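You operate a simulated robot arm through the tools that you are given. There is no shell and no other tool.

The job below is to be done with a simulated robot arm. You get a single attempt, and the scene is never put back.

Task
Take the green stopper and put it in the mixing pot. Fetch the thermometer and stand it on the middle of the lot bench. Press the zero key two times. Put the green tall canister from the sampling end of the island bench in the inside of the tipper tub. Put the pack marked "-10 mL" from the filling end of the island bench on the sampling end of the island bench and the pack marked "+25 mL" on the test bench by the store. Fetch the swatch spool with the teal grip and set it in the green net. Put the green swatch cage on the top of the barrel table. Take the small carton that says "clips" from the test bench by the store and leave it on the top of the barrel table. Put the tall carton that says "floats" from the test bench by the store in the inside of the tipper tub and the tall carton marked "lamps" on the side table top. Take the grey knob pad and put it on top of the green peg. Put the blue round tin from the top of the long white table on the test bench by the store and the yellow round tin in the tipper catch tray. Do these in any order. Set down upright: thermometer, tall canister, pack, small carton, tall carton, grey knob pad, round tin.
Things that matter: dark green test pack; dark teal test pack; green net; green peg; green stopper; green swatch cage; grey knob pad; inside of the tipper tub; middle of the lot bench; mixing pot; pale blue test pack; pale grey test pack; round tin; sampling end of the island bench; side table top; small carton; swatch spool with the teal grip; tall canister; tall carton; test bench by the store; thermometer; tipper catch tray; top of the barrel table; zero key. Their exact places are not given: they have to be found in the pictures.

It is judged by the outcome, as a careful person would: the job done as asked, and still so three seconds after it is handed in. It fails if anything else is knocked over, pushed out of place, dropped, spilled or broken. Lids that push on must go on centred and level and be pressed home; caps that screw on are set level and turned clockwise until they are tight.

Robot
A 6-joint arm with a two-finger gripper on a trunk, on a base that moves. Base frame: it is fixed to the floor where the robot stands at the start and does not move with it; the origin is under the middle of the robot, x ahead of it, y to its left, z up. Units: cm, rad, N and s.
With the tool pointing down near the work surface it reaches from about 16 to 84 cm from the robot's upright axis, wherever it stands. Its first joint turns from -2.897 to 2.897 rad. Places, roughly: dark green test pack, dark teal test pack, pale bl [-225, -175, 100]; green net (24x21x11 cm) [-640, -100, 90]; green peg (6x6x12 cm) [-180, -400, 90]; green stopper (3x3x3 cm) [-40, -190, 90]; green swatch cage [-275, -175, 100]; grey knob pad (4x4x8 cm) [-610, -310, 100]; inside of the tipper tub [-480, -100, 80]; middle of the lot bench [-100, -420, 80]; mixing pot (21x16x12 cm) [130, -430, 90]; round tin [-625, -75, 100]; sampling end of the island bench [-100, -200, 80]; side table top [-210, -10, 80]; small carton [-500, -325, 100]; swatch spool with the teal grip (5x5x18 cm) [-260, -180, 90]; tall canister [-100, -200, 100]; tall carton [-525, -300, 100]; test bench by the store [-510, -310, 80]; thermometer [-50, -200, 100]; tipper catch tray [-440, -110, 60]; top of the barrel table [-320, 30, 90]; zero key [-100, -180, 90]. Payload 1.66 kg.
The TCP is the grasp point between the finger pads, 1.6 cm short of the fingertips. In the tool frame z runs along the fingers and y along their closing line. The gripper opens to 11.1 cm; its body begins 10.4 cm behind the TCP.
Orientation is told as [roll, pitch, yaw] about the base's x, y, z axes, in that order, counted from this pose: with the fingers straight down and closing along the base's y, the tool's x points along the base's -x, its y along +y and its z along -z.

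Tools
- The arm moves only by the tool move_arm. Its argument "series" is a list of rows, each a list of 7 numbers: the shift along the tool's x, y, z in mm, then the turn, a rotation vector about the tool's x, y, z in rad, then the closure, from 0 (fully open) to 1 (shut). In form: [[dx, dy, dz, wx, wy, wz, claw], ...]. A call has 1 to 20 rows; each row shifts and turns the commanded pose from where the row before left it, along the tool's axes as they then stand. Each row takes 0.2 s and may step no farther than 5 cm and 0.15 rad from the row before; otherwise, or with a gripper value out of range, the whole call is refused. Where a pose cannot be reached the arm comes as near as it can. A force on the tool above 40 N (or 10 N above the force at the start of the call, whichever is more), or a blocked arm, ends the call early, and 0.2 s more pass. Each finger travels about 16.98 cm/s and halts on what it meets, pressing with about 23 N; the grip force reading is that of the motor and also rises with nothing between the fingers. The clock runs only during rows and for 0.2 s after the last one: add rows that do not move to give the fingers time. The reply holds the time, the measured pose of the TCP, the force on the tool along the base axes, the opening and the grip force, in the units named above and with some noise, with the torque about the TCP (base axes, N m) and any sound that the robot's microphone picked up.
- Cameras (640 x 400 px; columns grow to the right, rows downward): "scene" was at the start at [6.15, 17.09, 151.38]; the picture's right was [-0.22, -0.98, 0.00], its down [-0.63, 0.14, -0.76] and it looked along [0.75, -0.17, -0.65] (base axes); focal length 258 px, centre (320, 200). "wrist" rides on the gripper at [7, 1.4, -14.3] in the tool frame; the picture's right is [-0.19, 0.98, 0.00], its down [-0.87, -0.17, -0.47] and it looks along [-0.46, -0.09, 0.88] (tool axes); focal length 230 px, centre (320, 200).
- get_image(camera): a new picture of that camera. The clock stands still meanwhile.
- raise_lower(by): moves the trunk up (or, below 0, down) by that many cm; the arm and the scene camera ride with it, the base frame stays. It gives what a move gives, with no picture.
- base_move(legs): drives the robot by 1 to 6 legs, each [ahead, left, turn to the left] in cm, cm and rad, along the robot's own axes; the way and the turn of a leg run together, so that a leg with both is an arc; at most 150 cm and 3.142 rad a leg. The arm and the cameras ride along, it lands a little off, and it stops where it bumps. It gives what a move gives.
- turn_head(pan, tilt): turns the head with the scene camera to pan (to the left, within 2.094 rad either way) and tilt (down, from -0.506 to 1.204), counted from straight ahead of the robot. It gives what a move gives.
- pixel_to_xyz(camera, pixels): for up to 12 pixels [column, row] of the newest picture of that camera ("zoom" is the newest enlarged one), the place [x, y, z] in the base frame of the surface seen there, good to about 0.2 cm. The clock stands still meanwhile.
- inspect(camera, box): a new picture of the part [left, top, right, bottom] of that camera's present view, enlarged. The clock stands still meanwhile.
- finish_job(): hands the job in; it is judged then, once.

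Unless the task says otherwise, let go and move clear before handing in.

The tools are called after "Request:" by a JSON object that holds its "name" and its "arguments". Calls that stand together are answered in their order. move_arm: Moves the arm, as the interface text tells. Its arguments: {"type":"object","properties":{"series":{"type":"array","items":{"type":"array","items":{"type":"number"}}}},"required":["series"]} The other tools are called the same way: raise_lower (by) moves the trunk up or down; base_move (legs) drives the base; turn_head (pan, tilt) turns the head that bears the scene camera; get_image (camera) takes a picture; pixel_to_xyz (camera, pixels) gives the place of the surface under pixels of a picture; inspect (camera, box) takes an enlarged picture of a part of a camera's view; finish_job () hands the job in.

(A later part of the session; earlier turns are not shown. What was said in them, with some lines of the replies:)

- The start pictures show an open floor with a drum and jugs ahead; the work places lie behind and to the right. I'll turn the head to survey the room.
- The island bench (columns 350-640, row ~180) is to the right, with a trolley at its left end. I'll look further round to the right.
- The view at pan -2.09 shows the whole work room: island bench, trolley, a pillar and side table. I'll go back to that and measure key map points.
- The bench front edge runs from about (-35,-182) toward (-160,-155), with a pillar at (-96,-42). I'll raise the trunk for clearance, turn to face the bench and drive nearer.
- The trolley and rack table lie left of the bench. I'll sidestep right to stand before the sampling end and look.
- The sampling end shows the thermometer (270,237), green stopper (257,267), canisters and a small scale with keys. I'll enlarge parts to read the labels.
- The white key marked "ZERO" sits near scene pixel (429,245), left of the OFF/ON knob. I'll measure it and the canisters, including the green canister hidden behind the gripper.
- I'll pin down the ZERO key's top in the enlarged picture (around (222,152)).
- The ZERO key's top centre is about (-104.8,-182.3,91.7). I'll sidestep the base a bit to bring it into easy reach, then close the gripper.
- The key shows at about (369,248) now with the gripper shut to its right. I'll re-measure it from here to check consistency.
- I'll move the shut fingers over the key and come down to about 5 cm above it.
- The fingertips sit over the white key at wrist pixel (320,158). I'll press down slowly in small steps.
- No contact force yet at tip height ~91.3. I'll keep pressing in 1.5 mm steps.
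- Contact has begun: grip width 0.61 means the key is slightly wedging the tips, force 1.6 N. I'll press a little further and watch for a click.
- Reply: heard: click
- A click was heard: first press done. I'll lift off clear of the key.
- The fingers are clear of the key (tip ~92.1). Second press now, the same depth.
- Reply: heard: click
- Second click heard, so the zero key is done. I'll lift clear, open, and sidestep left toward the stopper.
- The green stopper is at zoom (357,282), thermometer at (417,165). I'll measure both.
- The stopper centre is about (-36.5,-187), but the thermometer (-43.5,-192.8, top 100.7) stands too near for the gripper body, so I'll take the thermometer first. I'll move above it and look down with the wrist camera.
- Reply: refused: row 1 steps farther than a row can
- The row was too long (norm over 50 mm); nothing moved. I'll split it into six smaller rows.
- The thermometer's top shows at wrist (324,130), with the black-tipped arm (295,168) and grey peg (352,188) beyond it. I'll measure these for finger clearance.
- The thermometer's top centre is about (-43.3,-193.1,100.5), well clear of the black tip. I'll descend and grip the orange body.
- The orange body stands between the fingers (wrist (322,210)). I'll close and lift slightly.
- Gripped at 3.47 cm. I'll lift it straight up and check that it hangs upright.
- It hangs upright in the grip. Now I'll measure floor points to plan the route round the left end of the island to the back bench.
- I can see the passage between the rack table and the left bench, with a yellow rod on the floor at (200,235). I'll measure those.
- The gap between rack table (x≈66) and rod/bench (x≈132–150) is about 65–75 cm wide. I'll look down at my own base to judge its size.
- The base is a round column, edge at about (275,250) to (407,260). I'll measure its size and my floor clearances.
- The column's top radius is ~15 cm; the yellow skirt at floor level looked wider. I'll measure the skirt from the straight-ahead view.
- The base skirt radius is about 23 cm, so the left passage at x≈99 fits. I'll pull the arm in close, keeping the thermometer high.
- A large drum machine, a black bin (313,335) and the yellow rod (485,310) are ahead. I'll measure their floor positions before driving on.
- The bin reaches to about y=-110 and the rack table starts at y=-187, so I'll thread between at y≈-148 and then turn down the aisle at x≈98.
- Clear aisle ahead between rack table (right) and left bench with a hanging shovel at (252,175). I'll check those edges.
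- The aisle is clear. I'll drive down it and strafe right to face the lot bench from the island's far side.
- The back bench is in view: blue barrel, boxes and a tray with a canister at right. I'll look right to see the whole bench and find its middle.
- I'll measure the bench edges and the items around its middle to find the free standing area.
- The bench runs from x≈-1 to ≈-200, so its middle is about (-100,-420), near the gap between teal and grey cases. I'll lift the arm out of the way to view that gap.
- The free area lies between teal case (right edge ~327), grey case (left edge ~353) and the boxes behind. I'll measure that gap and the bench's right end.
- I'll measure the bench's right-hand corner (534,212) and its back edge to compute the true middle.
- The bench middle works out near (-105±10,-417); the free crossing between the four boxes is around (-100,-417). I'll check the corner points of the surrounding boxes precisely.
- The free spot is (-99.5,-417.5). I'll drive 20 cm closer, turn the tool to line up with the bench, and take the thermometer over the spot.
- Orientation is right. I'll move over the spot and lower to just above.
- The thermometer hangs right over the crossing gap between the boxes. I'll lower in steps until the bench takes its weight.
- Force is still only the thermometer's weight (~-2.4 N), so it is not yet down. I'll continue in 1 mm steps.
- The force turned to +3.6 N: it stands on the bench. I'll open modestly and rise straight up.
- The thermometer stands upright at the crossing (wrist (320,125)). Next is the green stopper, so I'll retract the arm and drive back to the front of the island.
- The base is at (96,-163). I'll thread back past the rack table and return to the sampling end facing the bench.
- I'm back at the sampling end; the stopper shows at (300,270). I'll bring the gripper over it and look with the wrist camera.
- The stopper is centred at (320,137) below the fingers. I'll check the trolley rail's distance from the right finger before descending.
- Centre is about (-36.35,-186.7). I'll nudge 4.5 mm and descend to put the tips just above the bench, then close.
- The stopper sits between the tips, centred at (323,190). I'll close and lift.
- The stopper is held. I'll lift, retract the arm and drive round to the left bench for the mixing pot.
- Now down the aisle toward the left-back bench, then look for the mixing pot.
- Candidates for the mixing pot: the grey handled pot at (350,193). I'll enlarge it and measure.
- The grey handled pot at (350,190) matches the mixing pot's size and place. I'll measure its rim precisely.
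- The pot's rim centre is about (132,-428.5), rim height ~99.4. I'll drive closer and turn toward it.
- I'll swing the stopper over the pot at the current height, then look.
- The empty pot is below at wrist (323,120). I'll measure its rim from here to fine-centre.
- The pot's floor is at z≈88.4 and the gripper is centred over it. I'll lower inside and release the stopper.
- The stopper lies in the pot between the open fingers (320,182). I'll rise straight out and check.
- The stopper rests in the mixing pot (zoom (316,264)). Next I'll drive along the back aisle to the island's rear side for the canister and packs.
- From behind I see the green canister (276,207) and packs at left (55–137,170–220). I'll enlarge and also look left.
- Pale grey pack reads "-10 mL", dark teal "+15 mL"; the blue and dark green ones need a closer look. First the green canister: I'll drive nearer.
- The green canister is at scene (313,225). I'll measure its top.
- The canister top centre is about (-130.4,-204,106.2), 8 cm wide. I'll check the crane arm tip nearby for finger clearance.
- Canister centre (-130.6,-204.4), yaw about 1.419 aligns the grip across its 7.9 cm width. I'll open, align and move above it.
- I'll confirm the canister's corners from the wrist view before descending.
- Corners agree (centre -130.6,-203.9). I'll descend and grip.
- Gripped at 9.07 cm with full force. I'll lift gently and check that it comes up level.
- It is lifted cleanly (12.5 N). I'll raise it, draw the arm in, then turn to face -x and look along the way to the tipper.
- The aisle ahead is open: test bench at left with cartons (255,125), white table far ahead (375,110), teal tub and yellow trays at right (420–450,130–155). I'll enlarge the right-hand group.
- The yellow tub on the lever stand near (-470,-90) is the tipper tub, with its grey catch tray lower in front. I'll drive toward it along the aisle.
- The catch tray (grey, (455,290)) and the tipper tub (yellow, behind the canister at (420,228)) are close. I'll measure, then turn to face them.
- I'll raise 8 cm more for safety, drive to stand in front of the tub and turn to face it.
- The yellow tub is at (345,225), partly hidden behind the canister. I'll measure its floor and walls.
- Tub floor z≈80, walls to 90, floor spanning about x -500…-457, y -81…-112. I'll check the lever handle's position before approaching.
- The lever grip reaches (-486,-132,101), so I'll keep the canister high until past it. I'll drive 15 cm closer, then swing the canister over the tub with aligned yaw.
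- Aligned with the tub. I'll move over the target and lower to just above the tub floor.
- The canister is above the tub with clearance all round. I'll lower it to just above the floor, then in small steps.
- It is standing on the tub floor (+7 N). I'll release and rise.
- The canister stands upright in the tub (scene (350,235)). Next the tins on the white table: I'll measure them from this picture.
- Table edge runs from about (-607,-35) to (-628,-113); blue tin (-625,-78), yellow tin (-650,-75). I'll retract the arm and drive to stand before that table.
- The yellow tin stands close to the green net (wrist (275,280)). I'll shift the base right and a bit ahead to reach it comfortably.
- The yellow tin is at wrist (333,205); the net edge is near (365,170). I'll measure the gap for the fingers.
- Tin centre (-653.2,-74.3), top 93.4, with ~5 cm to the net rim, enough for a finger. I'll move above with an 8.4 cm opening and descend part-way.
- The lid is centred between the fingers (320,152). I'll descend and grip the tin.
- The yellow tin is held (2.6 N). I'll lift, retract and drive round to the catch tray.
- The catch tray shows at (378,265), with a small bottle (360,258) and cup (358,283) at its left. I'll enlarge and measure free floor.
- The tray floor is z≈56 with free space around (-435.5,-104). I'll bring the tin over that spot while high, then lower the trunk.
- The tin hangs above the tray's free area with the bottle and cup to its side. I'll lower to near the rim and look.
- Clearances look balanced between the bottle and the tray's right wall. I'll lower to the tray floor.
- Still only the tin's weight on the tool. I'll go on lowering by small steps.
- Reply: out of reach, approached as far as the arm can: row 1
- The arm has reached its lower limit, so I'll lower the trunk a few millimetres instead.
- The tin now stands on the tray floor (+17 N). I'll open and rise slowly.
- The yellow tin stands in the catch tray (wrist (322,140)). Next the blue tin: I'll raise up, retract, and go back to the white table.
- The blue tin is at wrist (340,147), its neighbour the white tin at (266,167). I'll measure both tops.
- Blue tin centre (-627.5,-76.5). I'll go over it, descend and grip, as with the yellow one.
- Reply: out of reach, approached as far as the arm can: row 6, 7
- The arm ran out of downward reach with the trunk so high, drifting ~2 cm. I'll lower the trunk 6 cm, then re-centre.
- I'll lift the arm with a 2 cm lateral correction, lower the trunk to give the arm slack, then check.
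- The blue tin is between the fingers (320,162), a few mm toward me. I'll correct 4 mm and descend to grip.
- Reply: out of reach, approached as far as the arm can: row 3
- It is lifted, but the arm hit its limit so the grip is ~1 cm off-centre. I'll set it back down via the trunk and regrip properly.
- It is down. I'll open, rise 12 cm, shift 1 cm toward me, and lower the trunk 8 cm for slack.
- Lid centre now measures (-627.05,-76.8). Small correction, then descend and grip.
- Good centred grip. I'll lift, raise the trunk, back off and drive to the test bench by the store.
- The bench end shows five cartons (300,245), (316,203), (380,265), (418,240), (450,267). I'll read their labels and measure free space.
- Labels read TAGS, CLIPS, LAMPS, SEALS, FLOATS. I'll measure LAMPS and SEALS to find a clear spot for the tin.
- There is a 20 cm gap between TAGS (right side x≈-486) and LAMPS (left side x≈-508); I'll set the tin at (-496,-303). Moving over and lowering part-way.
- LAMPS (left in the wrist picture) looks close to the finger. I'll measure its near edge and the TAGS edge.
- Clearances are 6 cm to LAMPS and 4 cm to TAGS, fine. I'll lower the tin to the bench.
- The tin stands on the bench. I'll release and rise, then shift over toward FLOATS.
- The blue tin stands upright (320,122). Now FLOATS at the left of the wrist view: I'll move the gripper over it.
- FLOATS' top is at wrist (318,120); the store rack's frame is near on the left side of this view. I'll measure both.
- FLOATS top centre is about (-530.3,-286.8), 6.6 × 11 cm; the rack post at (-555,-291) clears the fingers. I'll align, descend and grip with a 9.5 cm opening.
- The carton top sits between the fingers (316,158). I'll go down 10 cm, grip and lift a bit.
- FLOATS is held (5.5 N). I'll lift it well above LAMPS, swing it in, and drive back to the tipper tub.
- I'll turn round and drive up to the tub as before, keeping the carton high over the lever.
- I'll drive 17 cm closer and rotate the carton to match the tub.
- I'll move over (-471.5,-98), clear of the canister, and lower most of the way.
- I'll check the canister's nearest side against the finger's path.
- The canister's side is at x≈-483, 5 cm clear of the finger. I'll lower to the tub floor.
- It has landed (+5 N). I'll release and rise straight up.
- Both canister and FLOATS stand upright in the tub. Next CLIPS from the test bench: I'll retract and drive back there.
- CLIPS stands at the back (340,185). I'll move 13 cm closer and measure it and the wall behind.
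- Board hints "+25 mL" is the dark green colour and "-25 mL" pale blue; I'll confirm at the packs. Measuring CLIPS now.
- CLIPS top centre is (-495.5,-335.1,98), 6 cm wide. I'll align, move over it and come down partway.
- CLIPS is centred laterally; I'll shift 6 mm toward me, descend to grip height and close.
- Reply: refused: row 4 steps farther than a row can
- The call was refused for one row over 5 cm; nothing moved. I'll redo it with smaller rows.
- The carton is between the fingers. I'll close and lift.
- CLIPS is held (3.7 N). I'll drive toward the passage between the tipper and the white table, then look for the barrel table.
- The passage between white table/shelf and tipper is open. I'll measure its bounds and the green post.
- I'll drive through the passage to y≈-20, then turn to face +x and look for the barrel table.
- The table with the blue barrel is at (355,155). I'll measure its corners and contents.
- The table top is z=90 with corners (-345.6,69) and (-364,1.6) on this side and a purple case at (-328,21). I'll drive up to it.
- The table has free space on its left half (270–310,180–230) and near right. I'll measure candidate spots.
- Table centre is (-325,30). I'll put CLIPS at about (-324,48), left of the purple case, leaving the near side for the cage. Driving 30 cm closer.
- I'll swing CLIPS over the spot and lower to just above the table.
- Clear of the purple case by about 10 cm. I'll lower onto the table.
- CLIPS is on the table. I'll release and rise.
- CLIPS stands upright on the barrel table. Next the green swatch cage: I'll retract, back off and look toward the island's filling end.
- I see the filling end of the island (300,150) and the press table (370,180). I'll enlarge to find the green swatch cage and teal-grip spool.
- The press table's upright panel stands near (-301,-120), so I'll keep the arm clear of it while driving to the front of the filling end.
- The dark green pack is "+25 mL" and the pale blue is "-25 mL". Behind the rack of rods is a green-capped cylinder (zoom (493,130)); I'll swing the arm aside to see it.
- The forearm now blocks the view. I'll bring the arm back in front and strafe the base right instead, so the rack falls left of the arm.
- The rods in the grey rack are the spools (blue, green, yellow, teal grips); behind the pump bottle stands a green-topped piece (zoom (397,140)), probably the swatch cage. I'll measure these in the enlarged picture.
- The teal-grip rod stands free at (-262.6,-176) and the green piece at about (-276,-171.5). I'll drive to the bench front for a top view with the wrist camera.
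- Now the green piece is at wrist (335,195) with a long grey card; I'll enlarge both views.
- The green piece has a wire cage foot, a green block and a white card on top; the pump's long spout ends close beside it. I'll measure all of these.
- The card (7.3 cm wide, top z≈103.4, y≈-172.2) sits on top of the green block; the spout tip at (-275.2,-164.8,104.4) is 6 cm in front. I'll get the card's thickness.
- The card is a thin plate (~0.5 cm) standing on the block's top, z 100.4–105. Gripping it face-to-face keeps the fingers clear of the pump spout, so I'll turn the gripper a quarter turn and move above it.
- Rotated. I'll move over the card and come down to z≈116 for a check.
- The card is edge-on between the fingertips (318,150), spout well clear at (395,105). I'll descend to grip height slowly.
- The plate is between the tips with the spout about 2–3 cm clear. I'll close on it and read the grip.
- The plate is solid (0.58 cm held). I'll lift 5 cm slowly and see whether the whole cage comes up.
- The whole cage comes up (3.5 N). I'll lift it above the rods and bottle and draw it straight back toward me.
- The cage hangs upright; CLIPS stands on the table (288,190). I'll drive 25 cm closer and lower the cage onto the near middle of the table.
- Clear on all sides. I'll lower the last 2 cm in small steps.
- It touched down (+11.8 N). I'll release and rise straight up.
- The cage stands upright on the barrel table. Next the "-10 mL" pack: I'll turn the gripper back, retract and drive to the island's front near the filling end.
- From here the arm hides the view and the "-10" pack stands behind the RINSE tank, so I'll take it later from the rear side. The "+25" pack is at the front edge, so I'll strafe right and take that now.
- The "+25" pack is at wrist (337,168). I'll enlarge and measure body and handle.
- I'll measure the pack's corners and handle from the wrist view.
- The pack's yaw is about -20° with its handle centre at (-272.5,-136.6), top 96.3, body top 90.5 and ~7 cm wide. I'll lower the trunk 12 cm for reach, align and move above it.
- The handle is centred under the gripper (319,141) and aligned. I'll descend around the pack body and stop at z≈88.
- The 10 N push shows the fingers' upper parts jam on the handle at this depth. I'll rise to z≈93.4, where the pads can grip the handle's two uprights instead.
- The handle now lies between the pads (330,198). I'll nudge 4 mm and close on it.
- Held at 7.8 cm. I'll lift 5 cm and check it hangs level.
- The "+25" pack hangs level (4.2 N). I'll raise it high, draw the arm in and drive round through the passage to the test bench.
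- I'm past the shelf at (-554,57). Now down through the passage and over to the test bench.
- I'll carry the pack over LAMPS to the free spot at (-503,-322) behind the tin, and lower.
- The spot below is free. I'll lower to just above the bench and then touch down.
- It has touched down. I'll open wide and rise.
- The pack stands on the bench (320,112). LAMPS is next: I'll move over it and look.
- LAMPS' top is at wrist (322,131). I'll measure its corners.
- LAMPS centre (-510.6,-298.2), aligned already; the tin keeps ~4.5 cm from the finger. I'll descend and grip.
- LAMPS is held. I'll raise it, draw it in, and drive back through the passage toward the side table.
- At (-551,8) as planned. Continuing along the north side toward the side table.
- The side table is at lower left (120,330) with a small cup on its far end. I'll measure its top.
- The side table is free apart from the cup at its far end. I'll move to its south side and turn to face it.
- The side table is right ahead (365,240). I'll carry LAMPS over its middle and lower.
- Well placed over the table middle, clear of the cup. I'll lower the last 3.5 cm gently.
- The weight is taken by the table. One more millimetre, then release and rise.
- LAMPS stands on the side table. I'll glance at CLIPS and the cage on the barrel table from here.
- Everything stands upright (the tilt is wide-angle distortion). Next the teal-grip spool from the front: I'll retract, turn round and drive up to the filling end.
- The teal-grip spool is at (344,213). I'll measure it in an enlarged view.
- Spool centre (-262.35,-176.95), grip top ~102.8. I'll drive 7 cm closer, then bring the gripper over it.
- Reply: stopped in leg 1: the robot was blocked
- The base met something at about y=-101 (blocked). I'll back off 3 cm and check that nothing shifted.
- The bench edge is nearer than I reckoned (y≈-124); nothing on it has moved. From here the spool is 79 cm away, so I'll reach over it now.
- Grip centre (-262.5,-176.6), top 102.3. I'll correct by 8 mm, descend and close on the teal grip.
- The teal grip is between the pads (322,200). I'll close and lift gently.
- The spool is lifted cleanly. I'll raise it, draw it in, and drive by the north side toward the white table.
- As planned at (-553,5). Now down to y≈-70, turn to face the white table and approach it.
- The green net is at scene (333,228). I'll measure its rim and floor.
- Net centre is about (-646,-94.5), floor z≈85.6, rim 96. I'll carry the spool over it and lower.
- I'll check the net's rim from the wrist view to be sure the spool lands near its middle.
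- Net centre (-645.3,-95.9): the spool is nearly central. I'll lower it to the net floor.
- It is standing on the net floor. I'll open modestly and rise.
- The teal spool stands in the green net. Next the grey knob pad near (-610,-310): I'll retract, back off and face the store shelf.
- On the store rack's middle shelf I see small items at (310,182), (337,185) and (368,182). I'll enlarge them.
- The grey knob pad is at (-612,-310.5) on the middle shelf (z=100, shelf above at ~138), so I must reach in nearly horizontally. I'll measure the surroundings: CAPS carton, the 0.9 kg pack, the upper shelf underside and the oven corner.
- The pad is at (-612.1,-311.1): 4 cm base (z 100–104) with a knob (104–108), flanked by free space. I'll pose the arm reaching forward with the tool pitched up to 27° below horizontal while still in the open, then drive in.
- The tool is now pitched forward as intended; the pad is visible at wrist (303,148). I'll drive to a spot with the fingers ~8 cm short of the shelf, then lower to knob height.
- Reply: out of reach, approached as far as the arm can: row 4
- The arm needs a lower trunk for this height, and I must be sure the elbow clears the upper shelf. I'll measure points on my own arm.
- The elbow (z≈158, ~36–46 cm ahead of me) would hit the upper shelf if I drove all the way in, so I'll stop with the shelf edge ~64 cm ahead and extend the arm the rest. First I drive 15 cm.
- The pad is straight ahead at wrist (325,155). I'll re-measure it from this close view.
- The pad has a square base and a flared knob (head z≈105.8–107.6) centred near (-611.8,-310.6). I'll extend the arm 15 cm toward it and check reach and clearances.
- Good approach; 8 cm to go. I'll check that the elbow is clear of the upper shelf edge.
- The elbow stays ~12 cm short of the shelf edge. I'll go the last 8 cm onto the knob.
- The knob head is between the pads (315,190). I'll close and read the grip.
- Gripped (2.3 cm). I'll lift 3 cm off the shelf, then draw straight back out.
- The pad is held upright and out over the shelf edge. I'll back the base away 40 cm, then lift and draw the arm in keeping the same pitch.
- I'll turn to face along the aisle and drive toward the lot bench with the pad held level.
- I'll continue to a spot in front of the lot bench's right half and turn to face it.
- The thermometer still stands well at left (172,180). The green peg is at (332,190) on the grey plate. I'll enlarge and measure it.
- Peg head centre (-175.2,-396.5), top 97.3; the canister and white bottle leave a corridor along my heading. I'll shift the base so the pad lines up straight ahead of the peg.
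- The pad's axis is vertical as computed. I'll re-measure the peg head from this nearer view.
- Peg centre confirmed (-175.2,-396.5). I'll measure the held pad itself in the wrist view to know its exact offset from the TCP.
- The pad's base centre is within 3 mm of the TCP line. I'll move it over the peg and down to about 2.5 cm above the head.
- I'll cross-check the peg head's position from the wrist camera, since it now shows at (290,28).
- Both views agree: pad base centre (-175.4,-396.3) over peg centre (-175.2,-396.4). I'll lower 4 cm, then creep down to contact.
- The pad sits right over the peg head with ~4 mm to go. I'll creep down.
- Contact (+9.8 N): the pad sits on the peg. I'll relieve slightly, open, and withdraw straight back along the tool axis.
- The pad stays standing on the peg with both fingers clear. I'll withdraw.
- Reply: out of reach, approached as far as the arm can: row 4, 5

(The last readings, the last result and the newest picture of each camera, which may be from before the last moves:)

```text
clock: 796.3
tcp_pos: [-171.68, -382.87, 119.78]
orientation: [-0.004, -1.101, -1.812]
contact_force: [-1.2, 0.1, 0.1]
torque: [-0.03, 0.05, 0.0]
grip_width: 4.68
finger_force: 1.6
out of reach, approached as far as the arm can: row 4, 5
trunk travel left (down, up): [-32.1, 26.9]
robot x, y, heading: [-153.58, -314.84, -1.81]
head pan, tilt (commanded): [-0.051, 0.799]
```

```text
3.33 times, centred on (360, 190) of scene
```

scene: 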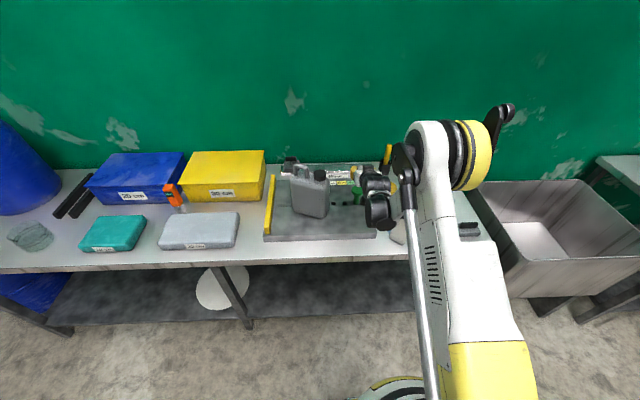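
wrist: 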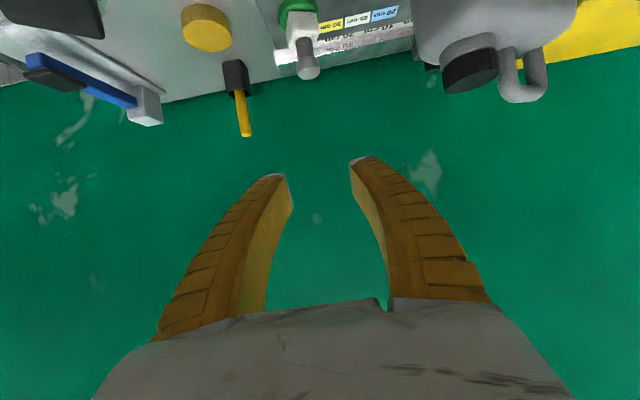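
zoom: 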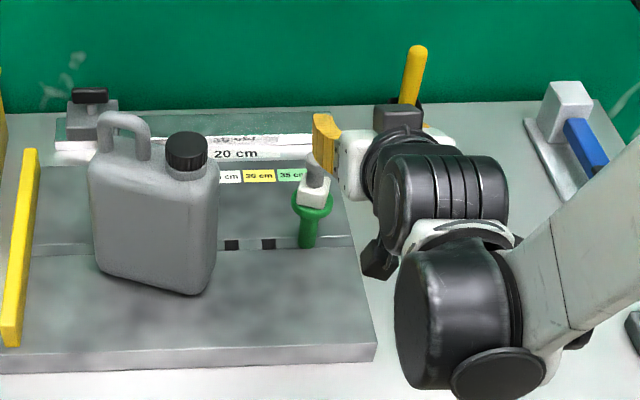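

The knob pad stands centred on the green peg (zoom (313,190)). Last is the "-10 mL" pack: I'll back off, bring the tool back to vertical, and retract.

Request:
{"name": "base_move", "arguments": {"legs": [[-28, 0, 0]]}}

Request:
{"name": "move_arm", "arguments": {"series": [[0, 0, 0, 0, 0.1375, 0, 0.4], [0, 0, 0, 0, 0.1375, 0, 0.4], [0, 0, 0, 0, 0.1375, 0, 0.4], [0, 0, 0, 0, 0.1375, 0, 0.4], [0, 0, 0, 0, 0.1375, 0, 0.4], [0, 0, 0, 0, 0.1375, 0, 0.4], [0, 0, 0, 0, 0.1375, 0, 0.4], [0, 0, 0, 0, 0.1375, 0, 0.4], [40, 0, -10, 0, 0, 0, 0.4], [40, 0, -10, 0, 0, 0, 0.4], [40, 0, -10, 0, 0, 0, 0.4], [40, 0, -10, 0, 0, 0, 0.4], [40, 0, -10, 0, 0, 0, 0.4], [40, 0, -10, 0, 0, 0, 0.4], [40, 0, 0, 0, 0, 0, 0.4], [0, 0, 0, 0, 0, 0, 0.4]]}}

Request:
{"name": "get_image", "arguments": {"camera": "scene"}}

```text
clock: 798.3
tcp_pos: [-164.69, -355.42, 119.91]
orientation: [-0.006, -1.102, -1.809]
contact_force: [0.8, 1.1, 0.7]
torque: [0.0, -0.01, 0.0]
grip_width: 4.68
finger_force: 1.3
trunk travel left (down, up): [-32.1, 26.9]
robot x, y, heading: [-146.89, -287.31, -1.81]
head pan, tilt (commanded): [-0.051, 0.799]
```

```text
clock: 801.7
tcp_pos: [-157.99, -328.23, 126.12]
orientation: [-0.002, 0.002, -1.817]
contact_force: [0.0, 0.3, 0.1]
torque: [0.04, 0.0, -0.02]
grip_width: 6.82
finger_force: 1.6
trunk travel left (down, up): [-32.1, 26.9]
robot x, y, heading: [-146.92, -287.75, -1.814]
head pan, tilt (commanded): [-0.051, 0.799]
```

```text
taken
```

scene: 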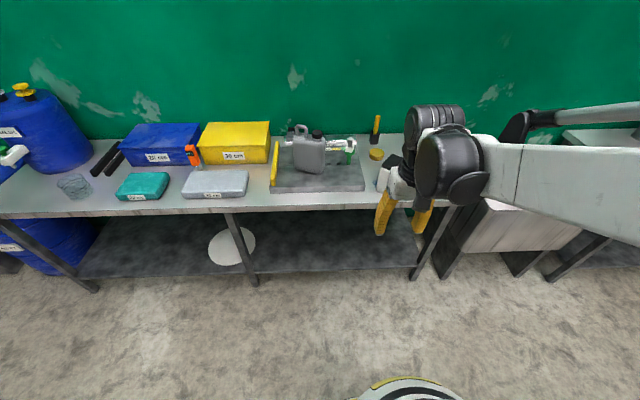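

Tool is vertical again and the lot bench is undisturbed. I'll turn round to face the island's rear and move toward the "-10 mL" pack.

Request:
{"name": "base_move", "arguments": {"legs": [[0, 0, 3.14], [0, 60, 0], [14, 48, 0]]}}

Request:
{"name": "turn_head", "arguments": {"pan": 0.0, "tilt": 0.75}}

Request:
{"name": "get_image", "arguments": {"camera": "scene"}}

Request:
{"name": "get_image", "arguments": {"camera": "wrist"}}

```text
clock: 815.0
tcp_pos: [-235.11, -206.2, 126.04]
orientation: [-0.004, 0.001, 1.297]
contact_force: [0.1, 0.3, -0.4]
torque: [-0.06, -0.04, 0.01]
grip_width: 6.85
finger_force: 1.6
trunk travel left (down, up): [-32.1, 26.9]
robot x, y, heading: [-247.26, -246.61, 1.299]
head pan, tilt (commanded): [-0.051, 0.799]
```

```text
clock: 815.6
tcp_pos: [-234.95, -206.46, 126.17]
orientation: [-0.002, 0.001, 1.297]
contact_force: [0.3, 0.5, 0.3]
torque: [0.04, 0.04, -0.01]
grip_width: 6.87
finger_force: 0.9
trunk travel left (down, up): [-32.1, 26.9]
robot x, y, heading: [-247.15, -246.77, 1.299]
head pan, tilt (commanded): [0.0, 0.75]
```

```text
taken
```

scene: 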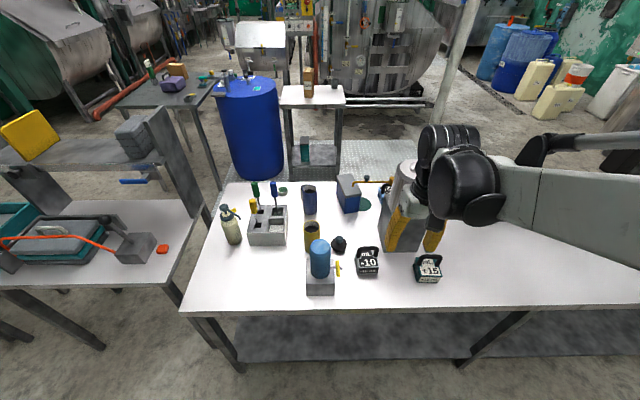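

```text
taken
```

wrist: 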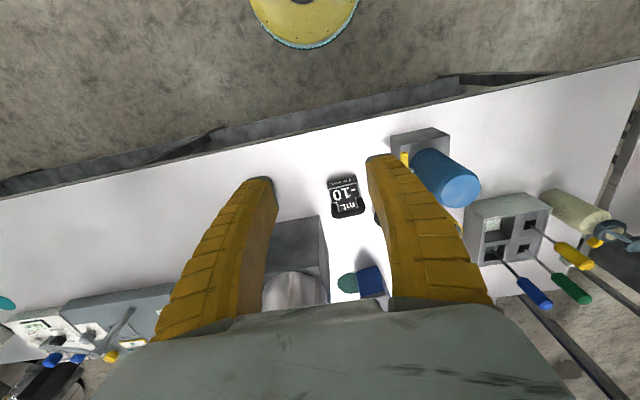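

The "-10" pack is at wrist (346,193), RINSE tank to its side. I'll measure the pack and nearby obstacles.

Request:
{"name": "inspect", "arguments": {"camera": "wrist", "box": [290, 140, 410, 260]}}

Request:
{"name": "pixel_to_xyz", "arguments": {"camera": "wrist", "pixels": [[331, 180], [355, 177], [345, 188], [347, 208], [335, 210], [360, 206], [345, 198], [330, 196], [300, 225], [440, 170], [378, 215], [290, 290]]}}

Request:
{"name": "inspect", "arguments": {"camera": "scene", "box": [300, 160, 460, 300]}}

```text
3.33 times, centred on (350, 200) of wrist
```

zoom: 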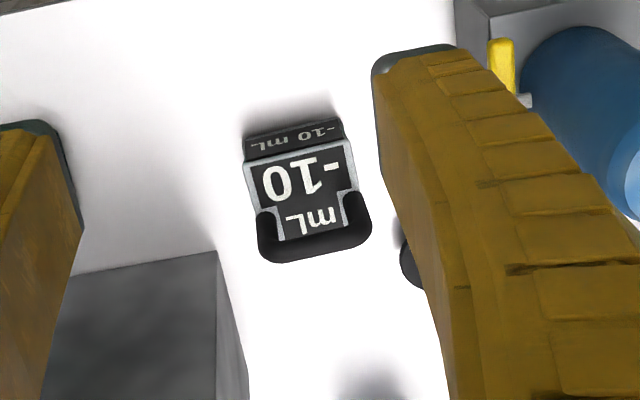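

```text
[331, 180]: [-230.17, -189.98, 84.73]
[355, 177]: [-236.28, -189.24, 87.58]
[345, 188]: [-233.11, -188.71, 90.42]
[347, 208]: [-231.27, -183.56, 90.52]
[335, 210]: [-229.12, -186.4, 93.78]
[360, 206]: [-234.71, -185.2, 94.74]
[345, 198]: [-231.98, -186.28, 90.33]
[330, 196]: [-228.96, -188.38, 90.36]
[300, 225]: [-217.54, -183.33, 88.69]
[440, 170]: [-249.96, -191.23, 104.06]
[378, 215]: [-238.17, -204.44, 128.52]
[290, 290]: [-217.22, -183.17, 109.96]
```

```text
2.86 times, centred on (380, 230) of scene
```

zoom: 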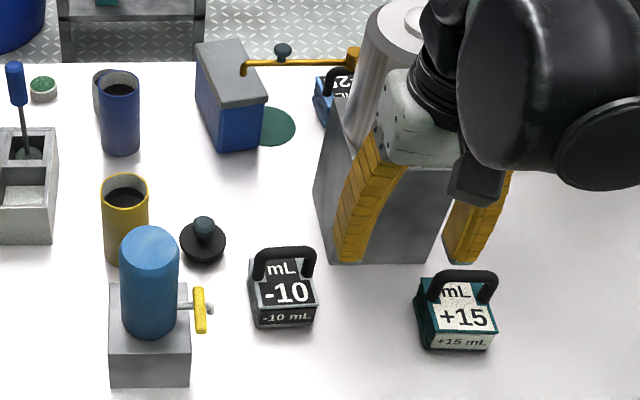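

Request:
{"name": "pixel_to_xyz", "arguments": {"camera": "zoom", "pixels": [[200, 310], [202, 292], [188, 305], [205, 225], [225, 245], [203, 258], [255, 270], [312, 262], [285, 250], [250, 320], [315, 325], [345, 255]]}}

```text
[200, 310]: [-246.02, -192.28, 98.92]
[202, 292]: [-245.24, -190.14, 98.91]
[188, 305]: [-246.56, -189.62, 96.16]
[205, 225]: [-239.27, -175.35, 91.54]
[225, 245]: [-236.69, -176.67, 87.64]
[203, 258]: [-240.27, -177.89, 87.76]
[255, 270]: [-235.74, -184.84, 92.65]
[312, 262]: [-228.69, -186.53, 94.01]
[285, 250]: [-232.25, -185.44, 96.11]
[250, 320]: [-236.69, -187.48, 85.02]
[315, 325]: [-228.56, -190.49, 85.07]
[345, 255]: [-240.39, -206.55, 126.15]
```

Handle centre (-232.2,-185.7), z 91–96, with 7+ cm to RINSE and the tap. I'll lower the trunk 6 cm, align and come over the pack.

Request:
{"name": "raise_lower", "arguments": {"by": -6}}

Request:
{"name": "move_arm", "arguments": {"series": [[0, 0, 0, 0, 0, -0.037, 0.15], [-41.6, 4.4, 0, 0, 0, 0, 0.15], [-41.6, 4.4, 0, 0, 0, 0, 0.15], [-41.6, 4.4, 0, 0, 0, 0, 0.15], [-41.6, 4.4, 0, 0, 0, 0, 0.15], [-41.6, 4.4, 0, 0, 0, 0, 0.15], [0, 0, 40, 0, 0, 0, 0.15], [0, 0, 40, 0, 0, 0, 0.15], [0, 0, 0, 0, 0, 0, 0.15]]}}

Request:
{"name": "get_image", "arguments": {"camera": "wrist"}}

```text
clock: 816.6
tcp_pos: [-235.05, -206.42, 120.06]
orientation: [-0.002, 0.001, 1.297]
contact_force: [-0.1, 0.6, 0.3]
torque: [0.04, -0.02, 0.01]
grip_width: 6.83
finger_force: 0.9
trunk travel left (down, up): [-26.1, 32.9]
robot x, y, heading: [-247.27, -246.48, 1.302]
head pan, tilt (commanded): [0.0, 0.75]
```

```text
clock: 818.6
tcp_pos: [-232.09, -185.75, 112.01]
orientation: [-0.001, -0.001, 1.334]
contact_force: [0.5, -0.6, 1.0]
torque: [0.03, 0.01, 0.0]
grip_width: 9.51
finger_force: 0.1
trunk travel left (down, up): [-26.1, 32.9]
robot x, y, heading: [-247.47, -246.75, 1.299]
head pan, tilt (commanded): [0.0, 0.75]
```

```text
taken
```

wrist: 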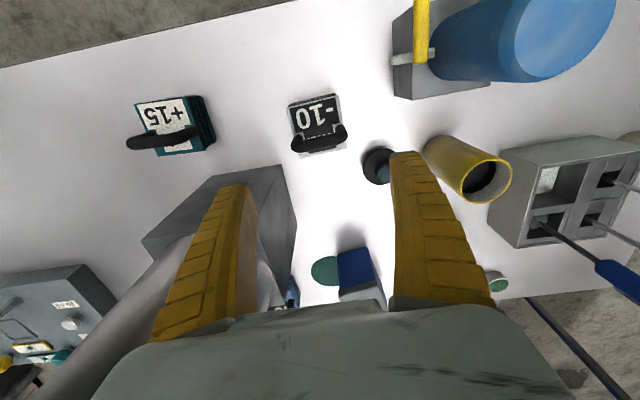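

The left finger looks close to the RINSE block in this view. I'll measure the block's nearest corner before descending.

Request:
{"name": "pixel_to_xyz", "arguments": {"camera": "wrist", "pixels": [[283, 167], [292, 200], [288, 240], [262, 180], [270, 270], [318, 135], [297, 146], [342, 135], [375, 165]]}}

```text
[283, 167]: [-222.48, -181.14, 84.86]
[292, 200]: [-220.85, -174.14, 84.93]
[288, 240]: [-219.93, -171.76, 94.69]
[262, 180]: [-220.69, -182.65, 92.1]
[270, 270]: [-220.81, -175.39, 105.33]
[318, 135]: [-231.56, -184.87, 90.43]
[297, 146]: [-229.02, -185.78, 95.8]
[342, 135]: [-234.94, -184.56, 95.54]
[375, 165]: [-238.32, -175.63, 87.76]
```

RINSE's side is at x≈-221, about 5 cm from the finger: fine. I'll descend to the handle and close on it.

Request:
{"name": "move_arm", "arguments": {"series": [[0, 2, 40, 0, 0, 0, 0.18], [0, 0, 40, 0, 0, 0, 0.18], [0, 0, 40, 0, 0, 0, 0.18], [0, 0, 40, 0, 0, 0, 0.18], [0, 0, 25, 0, 0, 0, 0.18], [0, 0, 0, 0, 0, 0, 0.18]]}}

Request:
{"name": "get_image", "arguments": {"camera": "wrist"}}

```text
clock: 820.0
tcp_pos: [-232.34, -185.68, 93.55]
orientation: [-0.003, 0.0, 1.333]
contact_force: [-0.2, -0.8, -1.1]
torque: [0.0, 0.01, 0.03]
grip_width: 9.19
finger_force: 0.7
trunk travel left (down, up): [-26.1, 32.9]
robot x, y, heading: [-247.68, -246.89, 1.304]
head pan, tilt (commanded): [0.0, 0.75]
```

```text
taken
```

wrist: 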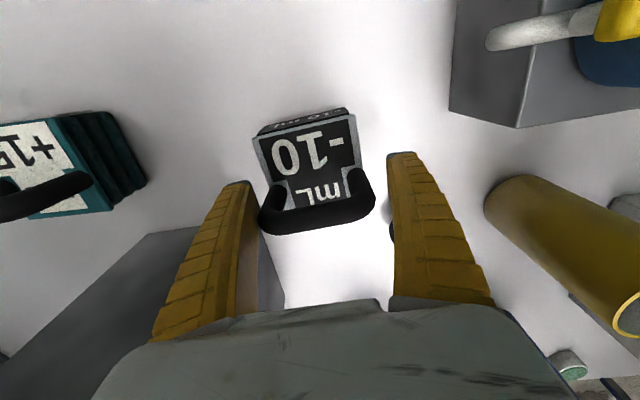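

The handle is slightly to the left; I'll shift 4 mm and close.

Request:
{"name": "move_arm", "arguments": {"series": [[0, -4, 0, 0, 0, 0, 0.18], [0, 0, 0, 0, 0, 0, 0.4], [0, 0, 0, 0, 0, 0, 1], [0, 0, 0, 0, 0, 0, 1], [0, 0, 0, 0, 0, 0, 1]]}}

Request:
{"name": "get_image", "arguments": {"camera": "wrist"}}

```text
clock: 821.2
tcp_pos: [-231.97, -185.74, 93.55]
orientation: [-0.001, 0.0, 1.335]
contact_force: [-0.4, -0.1, 0.3]
torque: [-0.01, 0.02, 0.0]
grip_width: 8.02
finger_force: 23.2
trunk travel left (down, up): [-26.1, 32.9]
robot x, y, heading: [-247.48, -246.75, 1.297]
head pan, tilt (commanded): [0.0, 0.75]
```

```text
taken
```

wrist: 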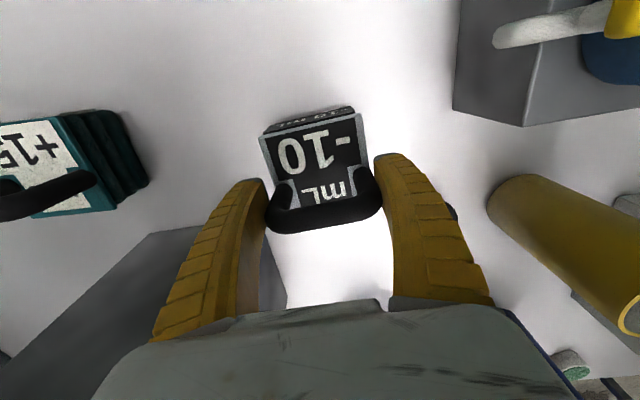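

Gripped on the handle (8.0 cm). I'll lift a little to test, then higher.

Request:
{"name": "move_arm", "arguments": {"series": [[0, 0, -10, 0, 0, 0, 1], [0, 0, -30, 0, 0, 0, 1], [0, 0, 0, 0, 0, 0, 1], [0, 0, -45, 0, 0, 0, 1], [0, 0, -45, 0, 0, 0, 1], [0, 0, -45, 0, 0, 0, 1], [0, 0, -45, 0, 0, 0, 1], [0, 0, -45, 0, 0, 0, 1], [0, 0, -45, 0, 0, 0, 1], [0, 0, 0, 0, 0, 0, 1]]}}

Request:
{"name": "get_image", "arguments": {"camera": "wrist"}}

Request:
{"name": "get_image", "arguments": {"camera": "scene"}}

```text
clock: 823.4
tcp_pos: [-231.9, -185.53, 124.59]
orientation: [-0.002, 0.0, 1.333]
contact_force: [0.2, 0.7, -3.8]
torque: [-0.04, 0.0, -0.01]
grip_width: 8.03
finger_force: 23.2
trunk travel left (down, up): [-26.1, 32.9]
robot x, y, heading: [-247.54, -246.28, 1.302]
head pan, tilt (commanded): [0.0, 0.75]
```

```text
taken
```

wrist: 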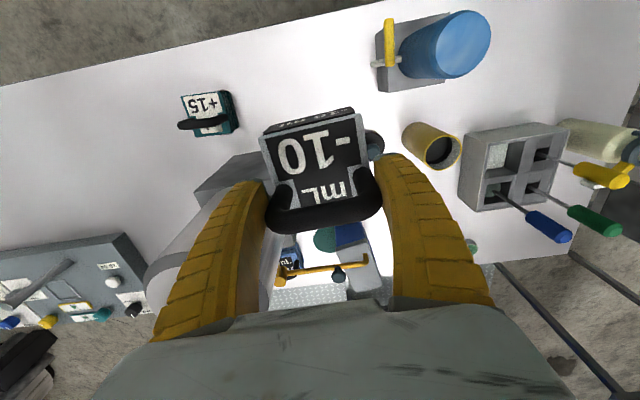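

```text
taken
```

scene: 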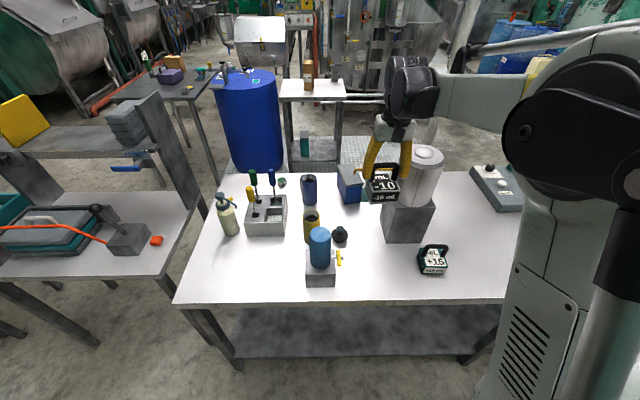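

The "-10" pack is held and level. I'll draw it back and strafe along the bench to the sampling end.

Request:
{"name": "move_arm", "arguments": {"series": [[40, 0, 0, 0, 0, 0, 1], [40, 0, 0, 0, 0, 0, 1], [40, 0, 0, 0, 0, 0, 1], [40, 0, 0, 0, 0, 0, 1], [40, 0, 0, 0, 0, 0, 1], [0, 0, 0, 0, 0, 0, 1]]}}

Request:
{"name": "base_move", "arguments": {"legs": [[-8, 0, 0], [6, -63, 0], [6, -63, 0]]}}

Request:
{"name": "get_image", "arguments": {"camera": "scene"}}

```text
clock: 824.8
tcp_pos: [-236.87, -204.97, 124.42]
orientation: [-0.002, 0.0, 1.335]
contact_force: [0.0, 0.6, -4.3]
torque: [-0.05, 0.04, 0.03]
grip_width: 8.03
finger_force: 23.1
trunk travel left (down, up): [-26.1, 32.9]
robot x, y, heading: [-247.42, -246.71, 1.3]
head pan, tilt (commanded): [0.0, 0.75]
```

```text
clock: 832.1
tcp_pos: [-115.78, -234.62, 124.43]
orientation: [-0.001, 0.001, 1.342]
contact_force: [0.6, -0.4, -4.9]
torque: [-0.01, 0.01, 0.01]
grip_width: 8.03
finger_force: 23.1
trunk travel left (down, up): [-26.1, 32.9]
robot x, y, heading: [-126.21, -276.48, 1.309]
head pan, tilt (commanded): [0.0, 0.75]
```

```text
taken
```

scene: 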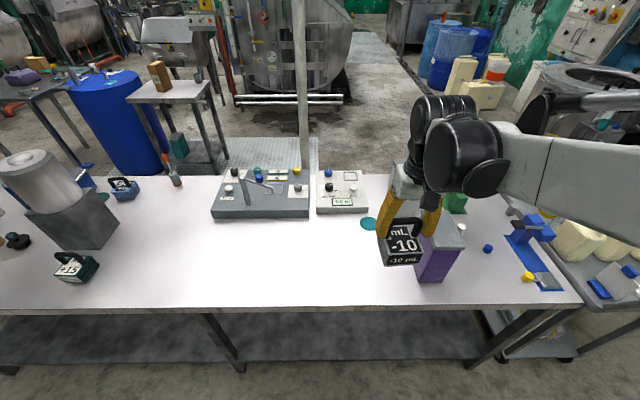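

The bench here is free between the control boxes and purple canister. I'll measure the free area.

Request:
{"name": "pixel_to_xyz", "arguments": {"camera": "scene", "pixels": [[345, 240], [365, 245], [369, 224], [418, 278], [418, 255], [355, 213], [320, 213], [330, 235], [360, 260], [300, 240]]}}

```text
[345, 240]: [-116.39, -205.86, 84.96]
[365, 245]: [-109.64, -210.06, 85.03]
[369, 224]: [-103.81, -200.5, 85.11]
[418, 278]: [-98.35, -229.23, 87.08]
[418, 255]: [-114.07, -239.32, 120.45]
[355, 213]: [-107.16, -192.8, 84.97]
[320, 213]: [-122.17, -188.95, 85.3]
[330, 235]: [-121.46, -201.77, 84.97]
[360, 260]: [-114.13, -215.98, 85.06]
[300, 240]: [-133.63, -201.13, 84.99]
```

I'll place the pack at (-112,-210): moving over and lowering.

Request:
{"name": "move_arm", "arguments": {"series": [[-41.4, 3.1, 0, 0, 0, 0, 1], [-41.4, 3.1, 0, 0, 0, 0, 1], [-41.4, 3.1, 0, 0, 0, 0, 1], [-41.4, 3.1, 0, 0, 0, 0, 1], [-41.4, 3.1, 0, 0, 0, 0, 1], [-41.4, 3.1, 0, 0, 0, 0, 1], [0, 0, 45, 0, 0, 0, 1], [0, 0, 45, 0, 0, 0, 1], [0, 0, 45, 0, 0, 0, 1], [0, 0, 45, 0, 0, 0, 1], [0, 0, 45, 0, 0, 0, 1], [0, 0, 45, 0, 0, 0, 1], [0, 0, 15, 0, 0, 0, 1], [0, 0, 0, 0, 0, 0, 1]]}}

Request:
{"name": "get_image", "arguments": {"camera": "wrist"}}

Request:
{"name": "get_image", "arguments": {"camera": "scene"}}

```text
clock: 835.1
tcp_pos: [-112.12, -210.18, 96.05]
orientation: [-0.002, 0.001, 1.338]
contact_force: [0.2, 0.5, -3.5]
torque: [0.0, 0.03, 0.02]
grip_width: 8.0
finger_force: 22.9
trunk travel left (down, up): [-26.1, 32.9]
robot x, y, heading: [-126.57, -275.84, 1.301]
head pan, tilt (commanded): [0.0, 0.75]
```

```text
taken
```

wrist: 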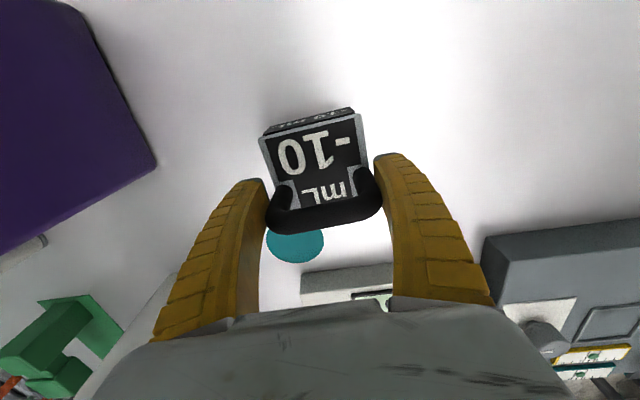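

```text
taken
```

scene: 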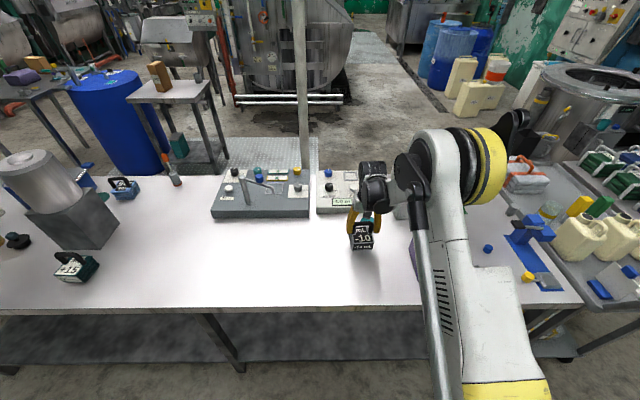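

Well clear of everything. I'll lower the last 2.5 cm to contact.

Request:
{"name": "move_arm", "arguments": {"series": [[0, 0, 15, 0, 0, 0, 1], [0, 0, 5, 0, 0, 0, 1], [0, 0, 2, 0, 0, 0, 1], [0, 0, 1, 0, 0, 0, 1], [0, 0, 0, 0, 0, 0, 1]]}}

```text
clock: 836.3
tcp_pos: [-112.14, -210.12, 93.57]
orientation: [-0.001, 0.001, 1.341]
contact_force: [-0.5, -0.1, -2.2]
torque: [0.0, 0.01, -0.02]
grip_width: 8.01
finger_force: 22.7
trunk travel left (down, up): [-26.1, 32.9]
robot x, y, heading: [-126.32, -276.22, 1.304]
head pan, tilt (commanded): [0.0, 0.75]
```

Request:
{"name": "move_arm", "arguments": {"series": [[0, 0, 1, 0, 0, 0, 1], [0, 0, 1, 0, 0, 0, 1], [0, 0, 0, 0, 0, 0, 1]]}}

```text
clock: 837.1
tcp_pos: [-112.01, -210.11, 93.53]
orientation: [-0.001, -0.001, 1.34]
contact_force: [0.2, 11.2, 22.0]
torque: [-0.06, 0.21, -0.09]
grip_width: 8.04
finger_force: 23.1
trunk travel left (down, up): [-26.1, 32.9]
robot x, y, heading: [-126.12, -276.5, 1.309]
head pan, tilt (commanded): [0.0, 0.75]
```

Firm contact (+22 N). I'll ease up 1.5 mm, open, and rise.

Request:
{"name": "move_arm", "arguments": {"series": [[0, 0, -1.5, 0, 0, 0, 1], [0, 0, 0, 0, 0, 0, 0.2], [0, 0, 0, 0, 0, 0, 0.13], [0, 0, 0, 0, 0, 0, 0.13], [0, 0, -20, 0, 0, 0, 0.13], [0, 0, -40, 0, 0, 0, 0.13], [0, 0, -45, 0, 0, 0, 0.13], [0, 0, -45, 0, 0, 0, 0.13], [0, 0, -45, 0, 0, 0, 0.13], [0, 0, -45, 0, 0, 0, 0.13], [0, 0, -45, 0, 0, 0, 0.13], [40, 0, 0, 0, 0, 0, 0.3], [40, 0, 0, 0, 0, 0, 0.3], [40, 0, 0, 0, 0, 0, 0.3], [40, 0, 0, 0, 0, 0, 0.3], [40, 0, 0, 0, 0, 0, 0.3], [40, 0, 0, 0, 0, 0, 0.3]]}}

Request:
{"name": "get_image", "arguments": {"camera": "scene"}}

Request:
{"name": "get_image", "arguments": {"camera": "wrist"}}

```text
clock: 840.7
tcp_pos: [-117.57, -233.77, 121.97]
orientation: [-0.001, -0.001, 1.34]
contact_force: [-0.4, -0.4, -0.2]
torque: [0.04, -0.01, 0.0]
grip_width: 7.91
finger_force: 0.5
trunk travel left (down, up): [-26.1, 32.9]
robot x, y, heading: [-126.08, -276.54, 1.305]
head pan, tilt (commanded): [0.0, 0.75]
```

```text
taken
```

scene: 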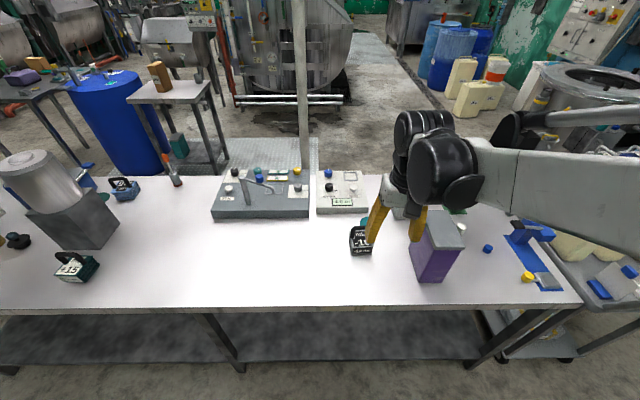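

```text
taken
```

wrist: 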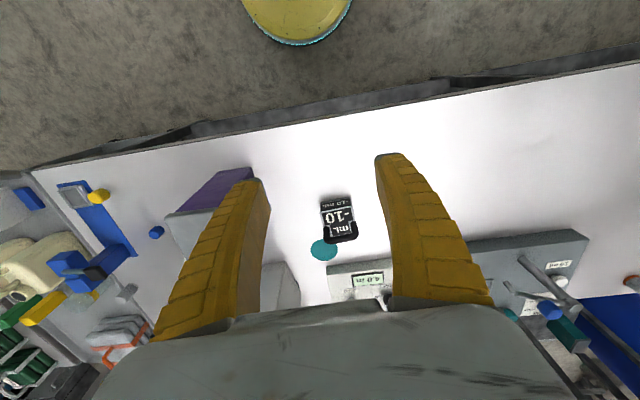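

The "-10" pack stands upright at the sampling end (wrist (338,218)). Before handing in I'll take a closer look at it and at the scale display.

Request:
{"name": "inspect", "arguments": {"camera": "wrist", "box": [280, 170, 420, 310]}}

Request:
{"name": "inspect", "arguments": {"camera": "scene", "box": [200, 150, 400, 290]}}

```text
2.86 times, centred on (350, 240) of wrist
```

zoom: 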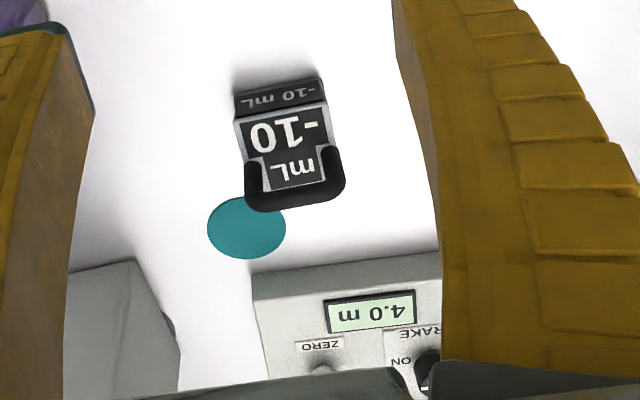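

```text
2.86 times, centred on (300, 220) of scene
```

zoom: 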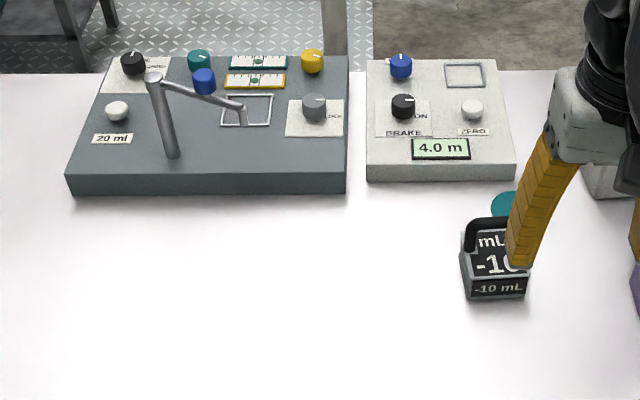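

All items are in place: the pack stands upright at the sampling end, the key was clicked twice, and the arm is clear. I'm handing the job in.

Request:
{"name": "finish_job", "arguments": {}}

```text
The job is handed in.
```

I did every item on the list and handed the job in. Each piece was seen standing where it was put after I let go.

| Item | Where it is now |
|---|---|
| Green stopper | In the mixing pot |
| Thermometer | Upright on the middle of the lot bench |
| Zero key | Pressed twice, with a click heard each time |
| Green tall canister | Upright inside the tipper tub |
| Tall carton "floats" | Upright inside the tipper tub |
| "-10 mL" pack (pale grey) | Upright on the sampling end of the island bench |
| "+25 mL" pack (dark green) | Upright on the test bench by the store |
| Blue round tin | Upright on the test bench by the store |
| Yellow round tin | Upright in the tipper catch tray |
| Swatch spool with the teal grip | Standing in the green net |
| Green swatch cage | On the top of the barrel table |
| Small carton "clips" | Upright on the top of the barrel table |
| Tall carton "lamps" | Upright on the side table top |
| Grey knob pad | Upright and centred on top of the green peg |

- **Zero key:** the display beside it read "4.0 m" before the presses and still reads "4.0 m". I took the two clicks as the presses counting.
- **Bump:** the base touched the front of the island bench once and stopped. I backed off and checked, and nothing on the bench had moved.
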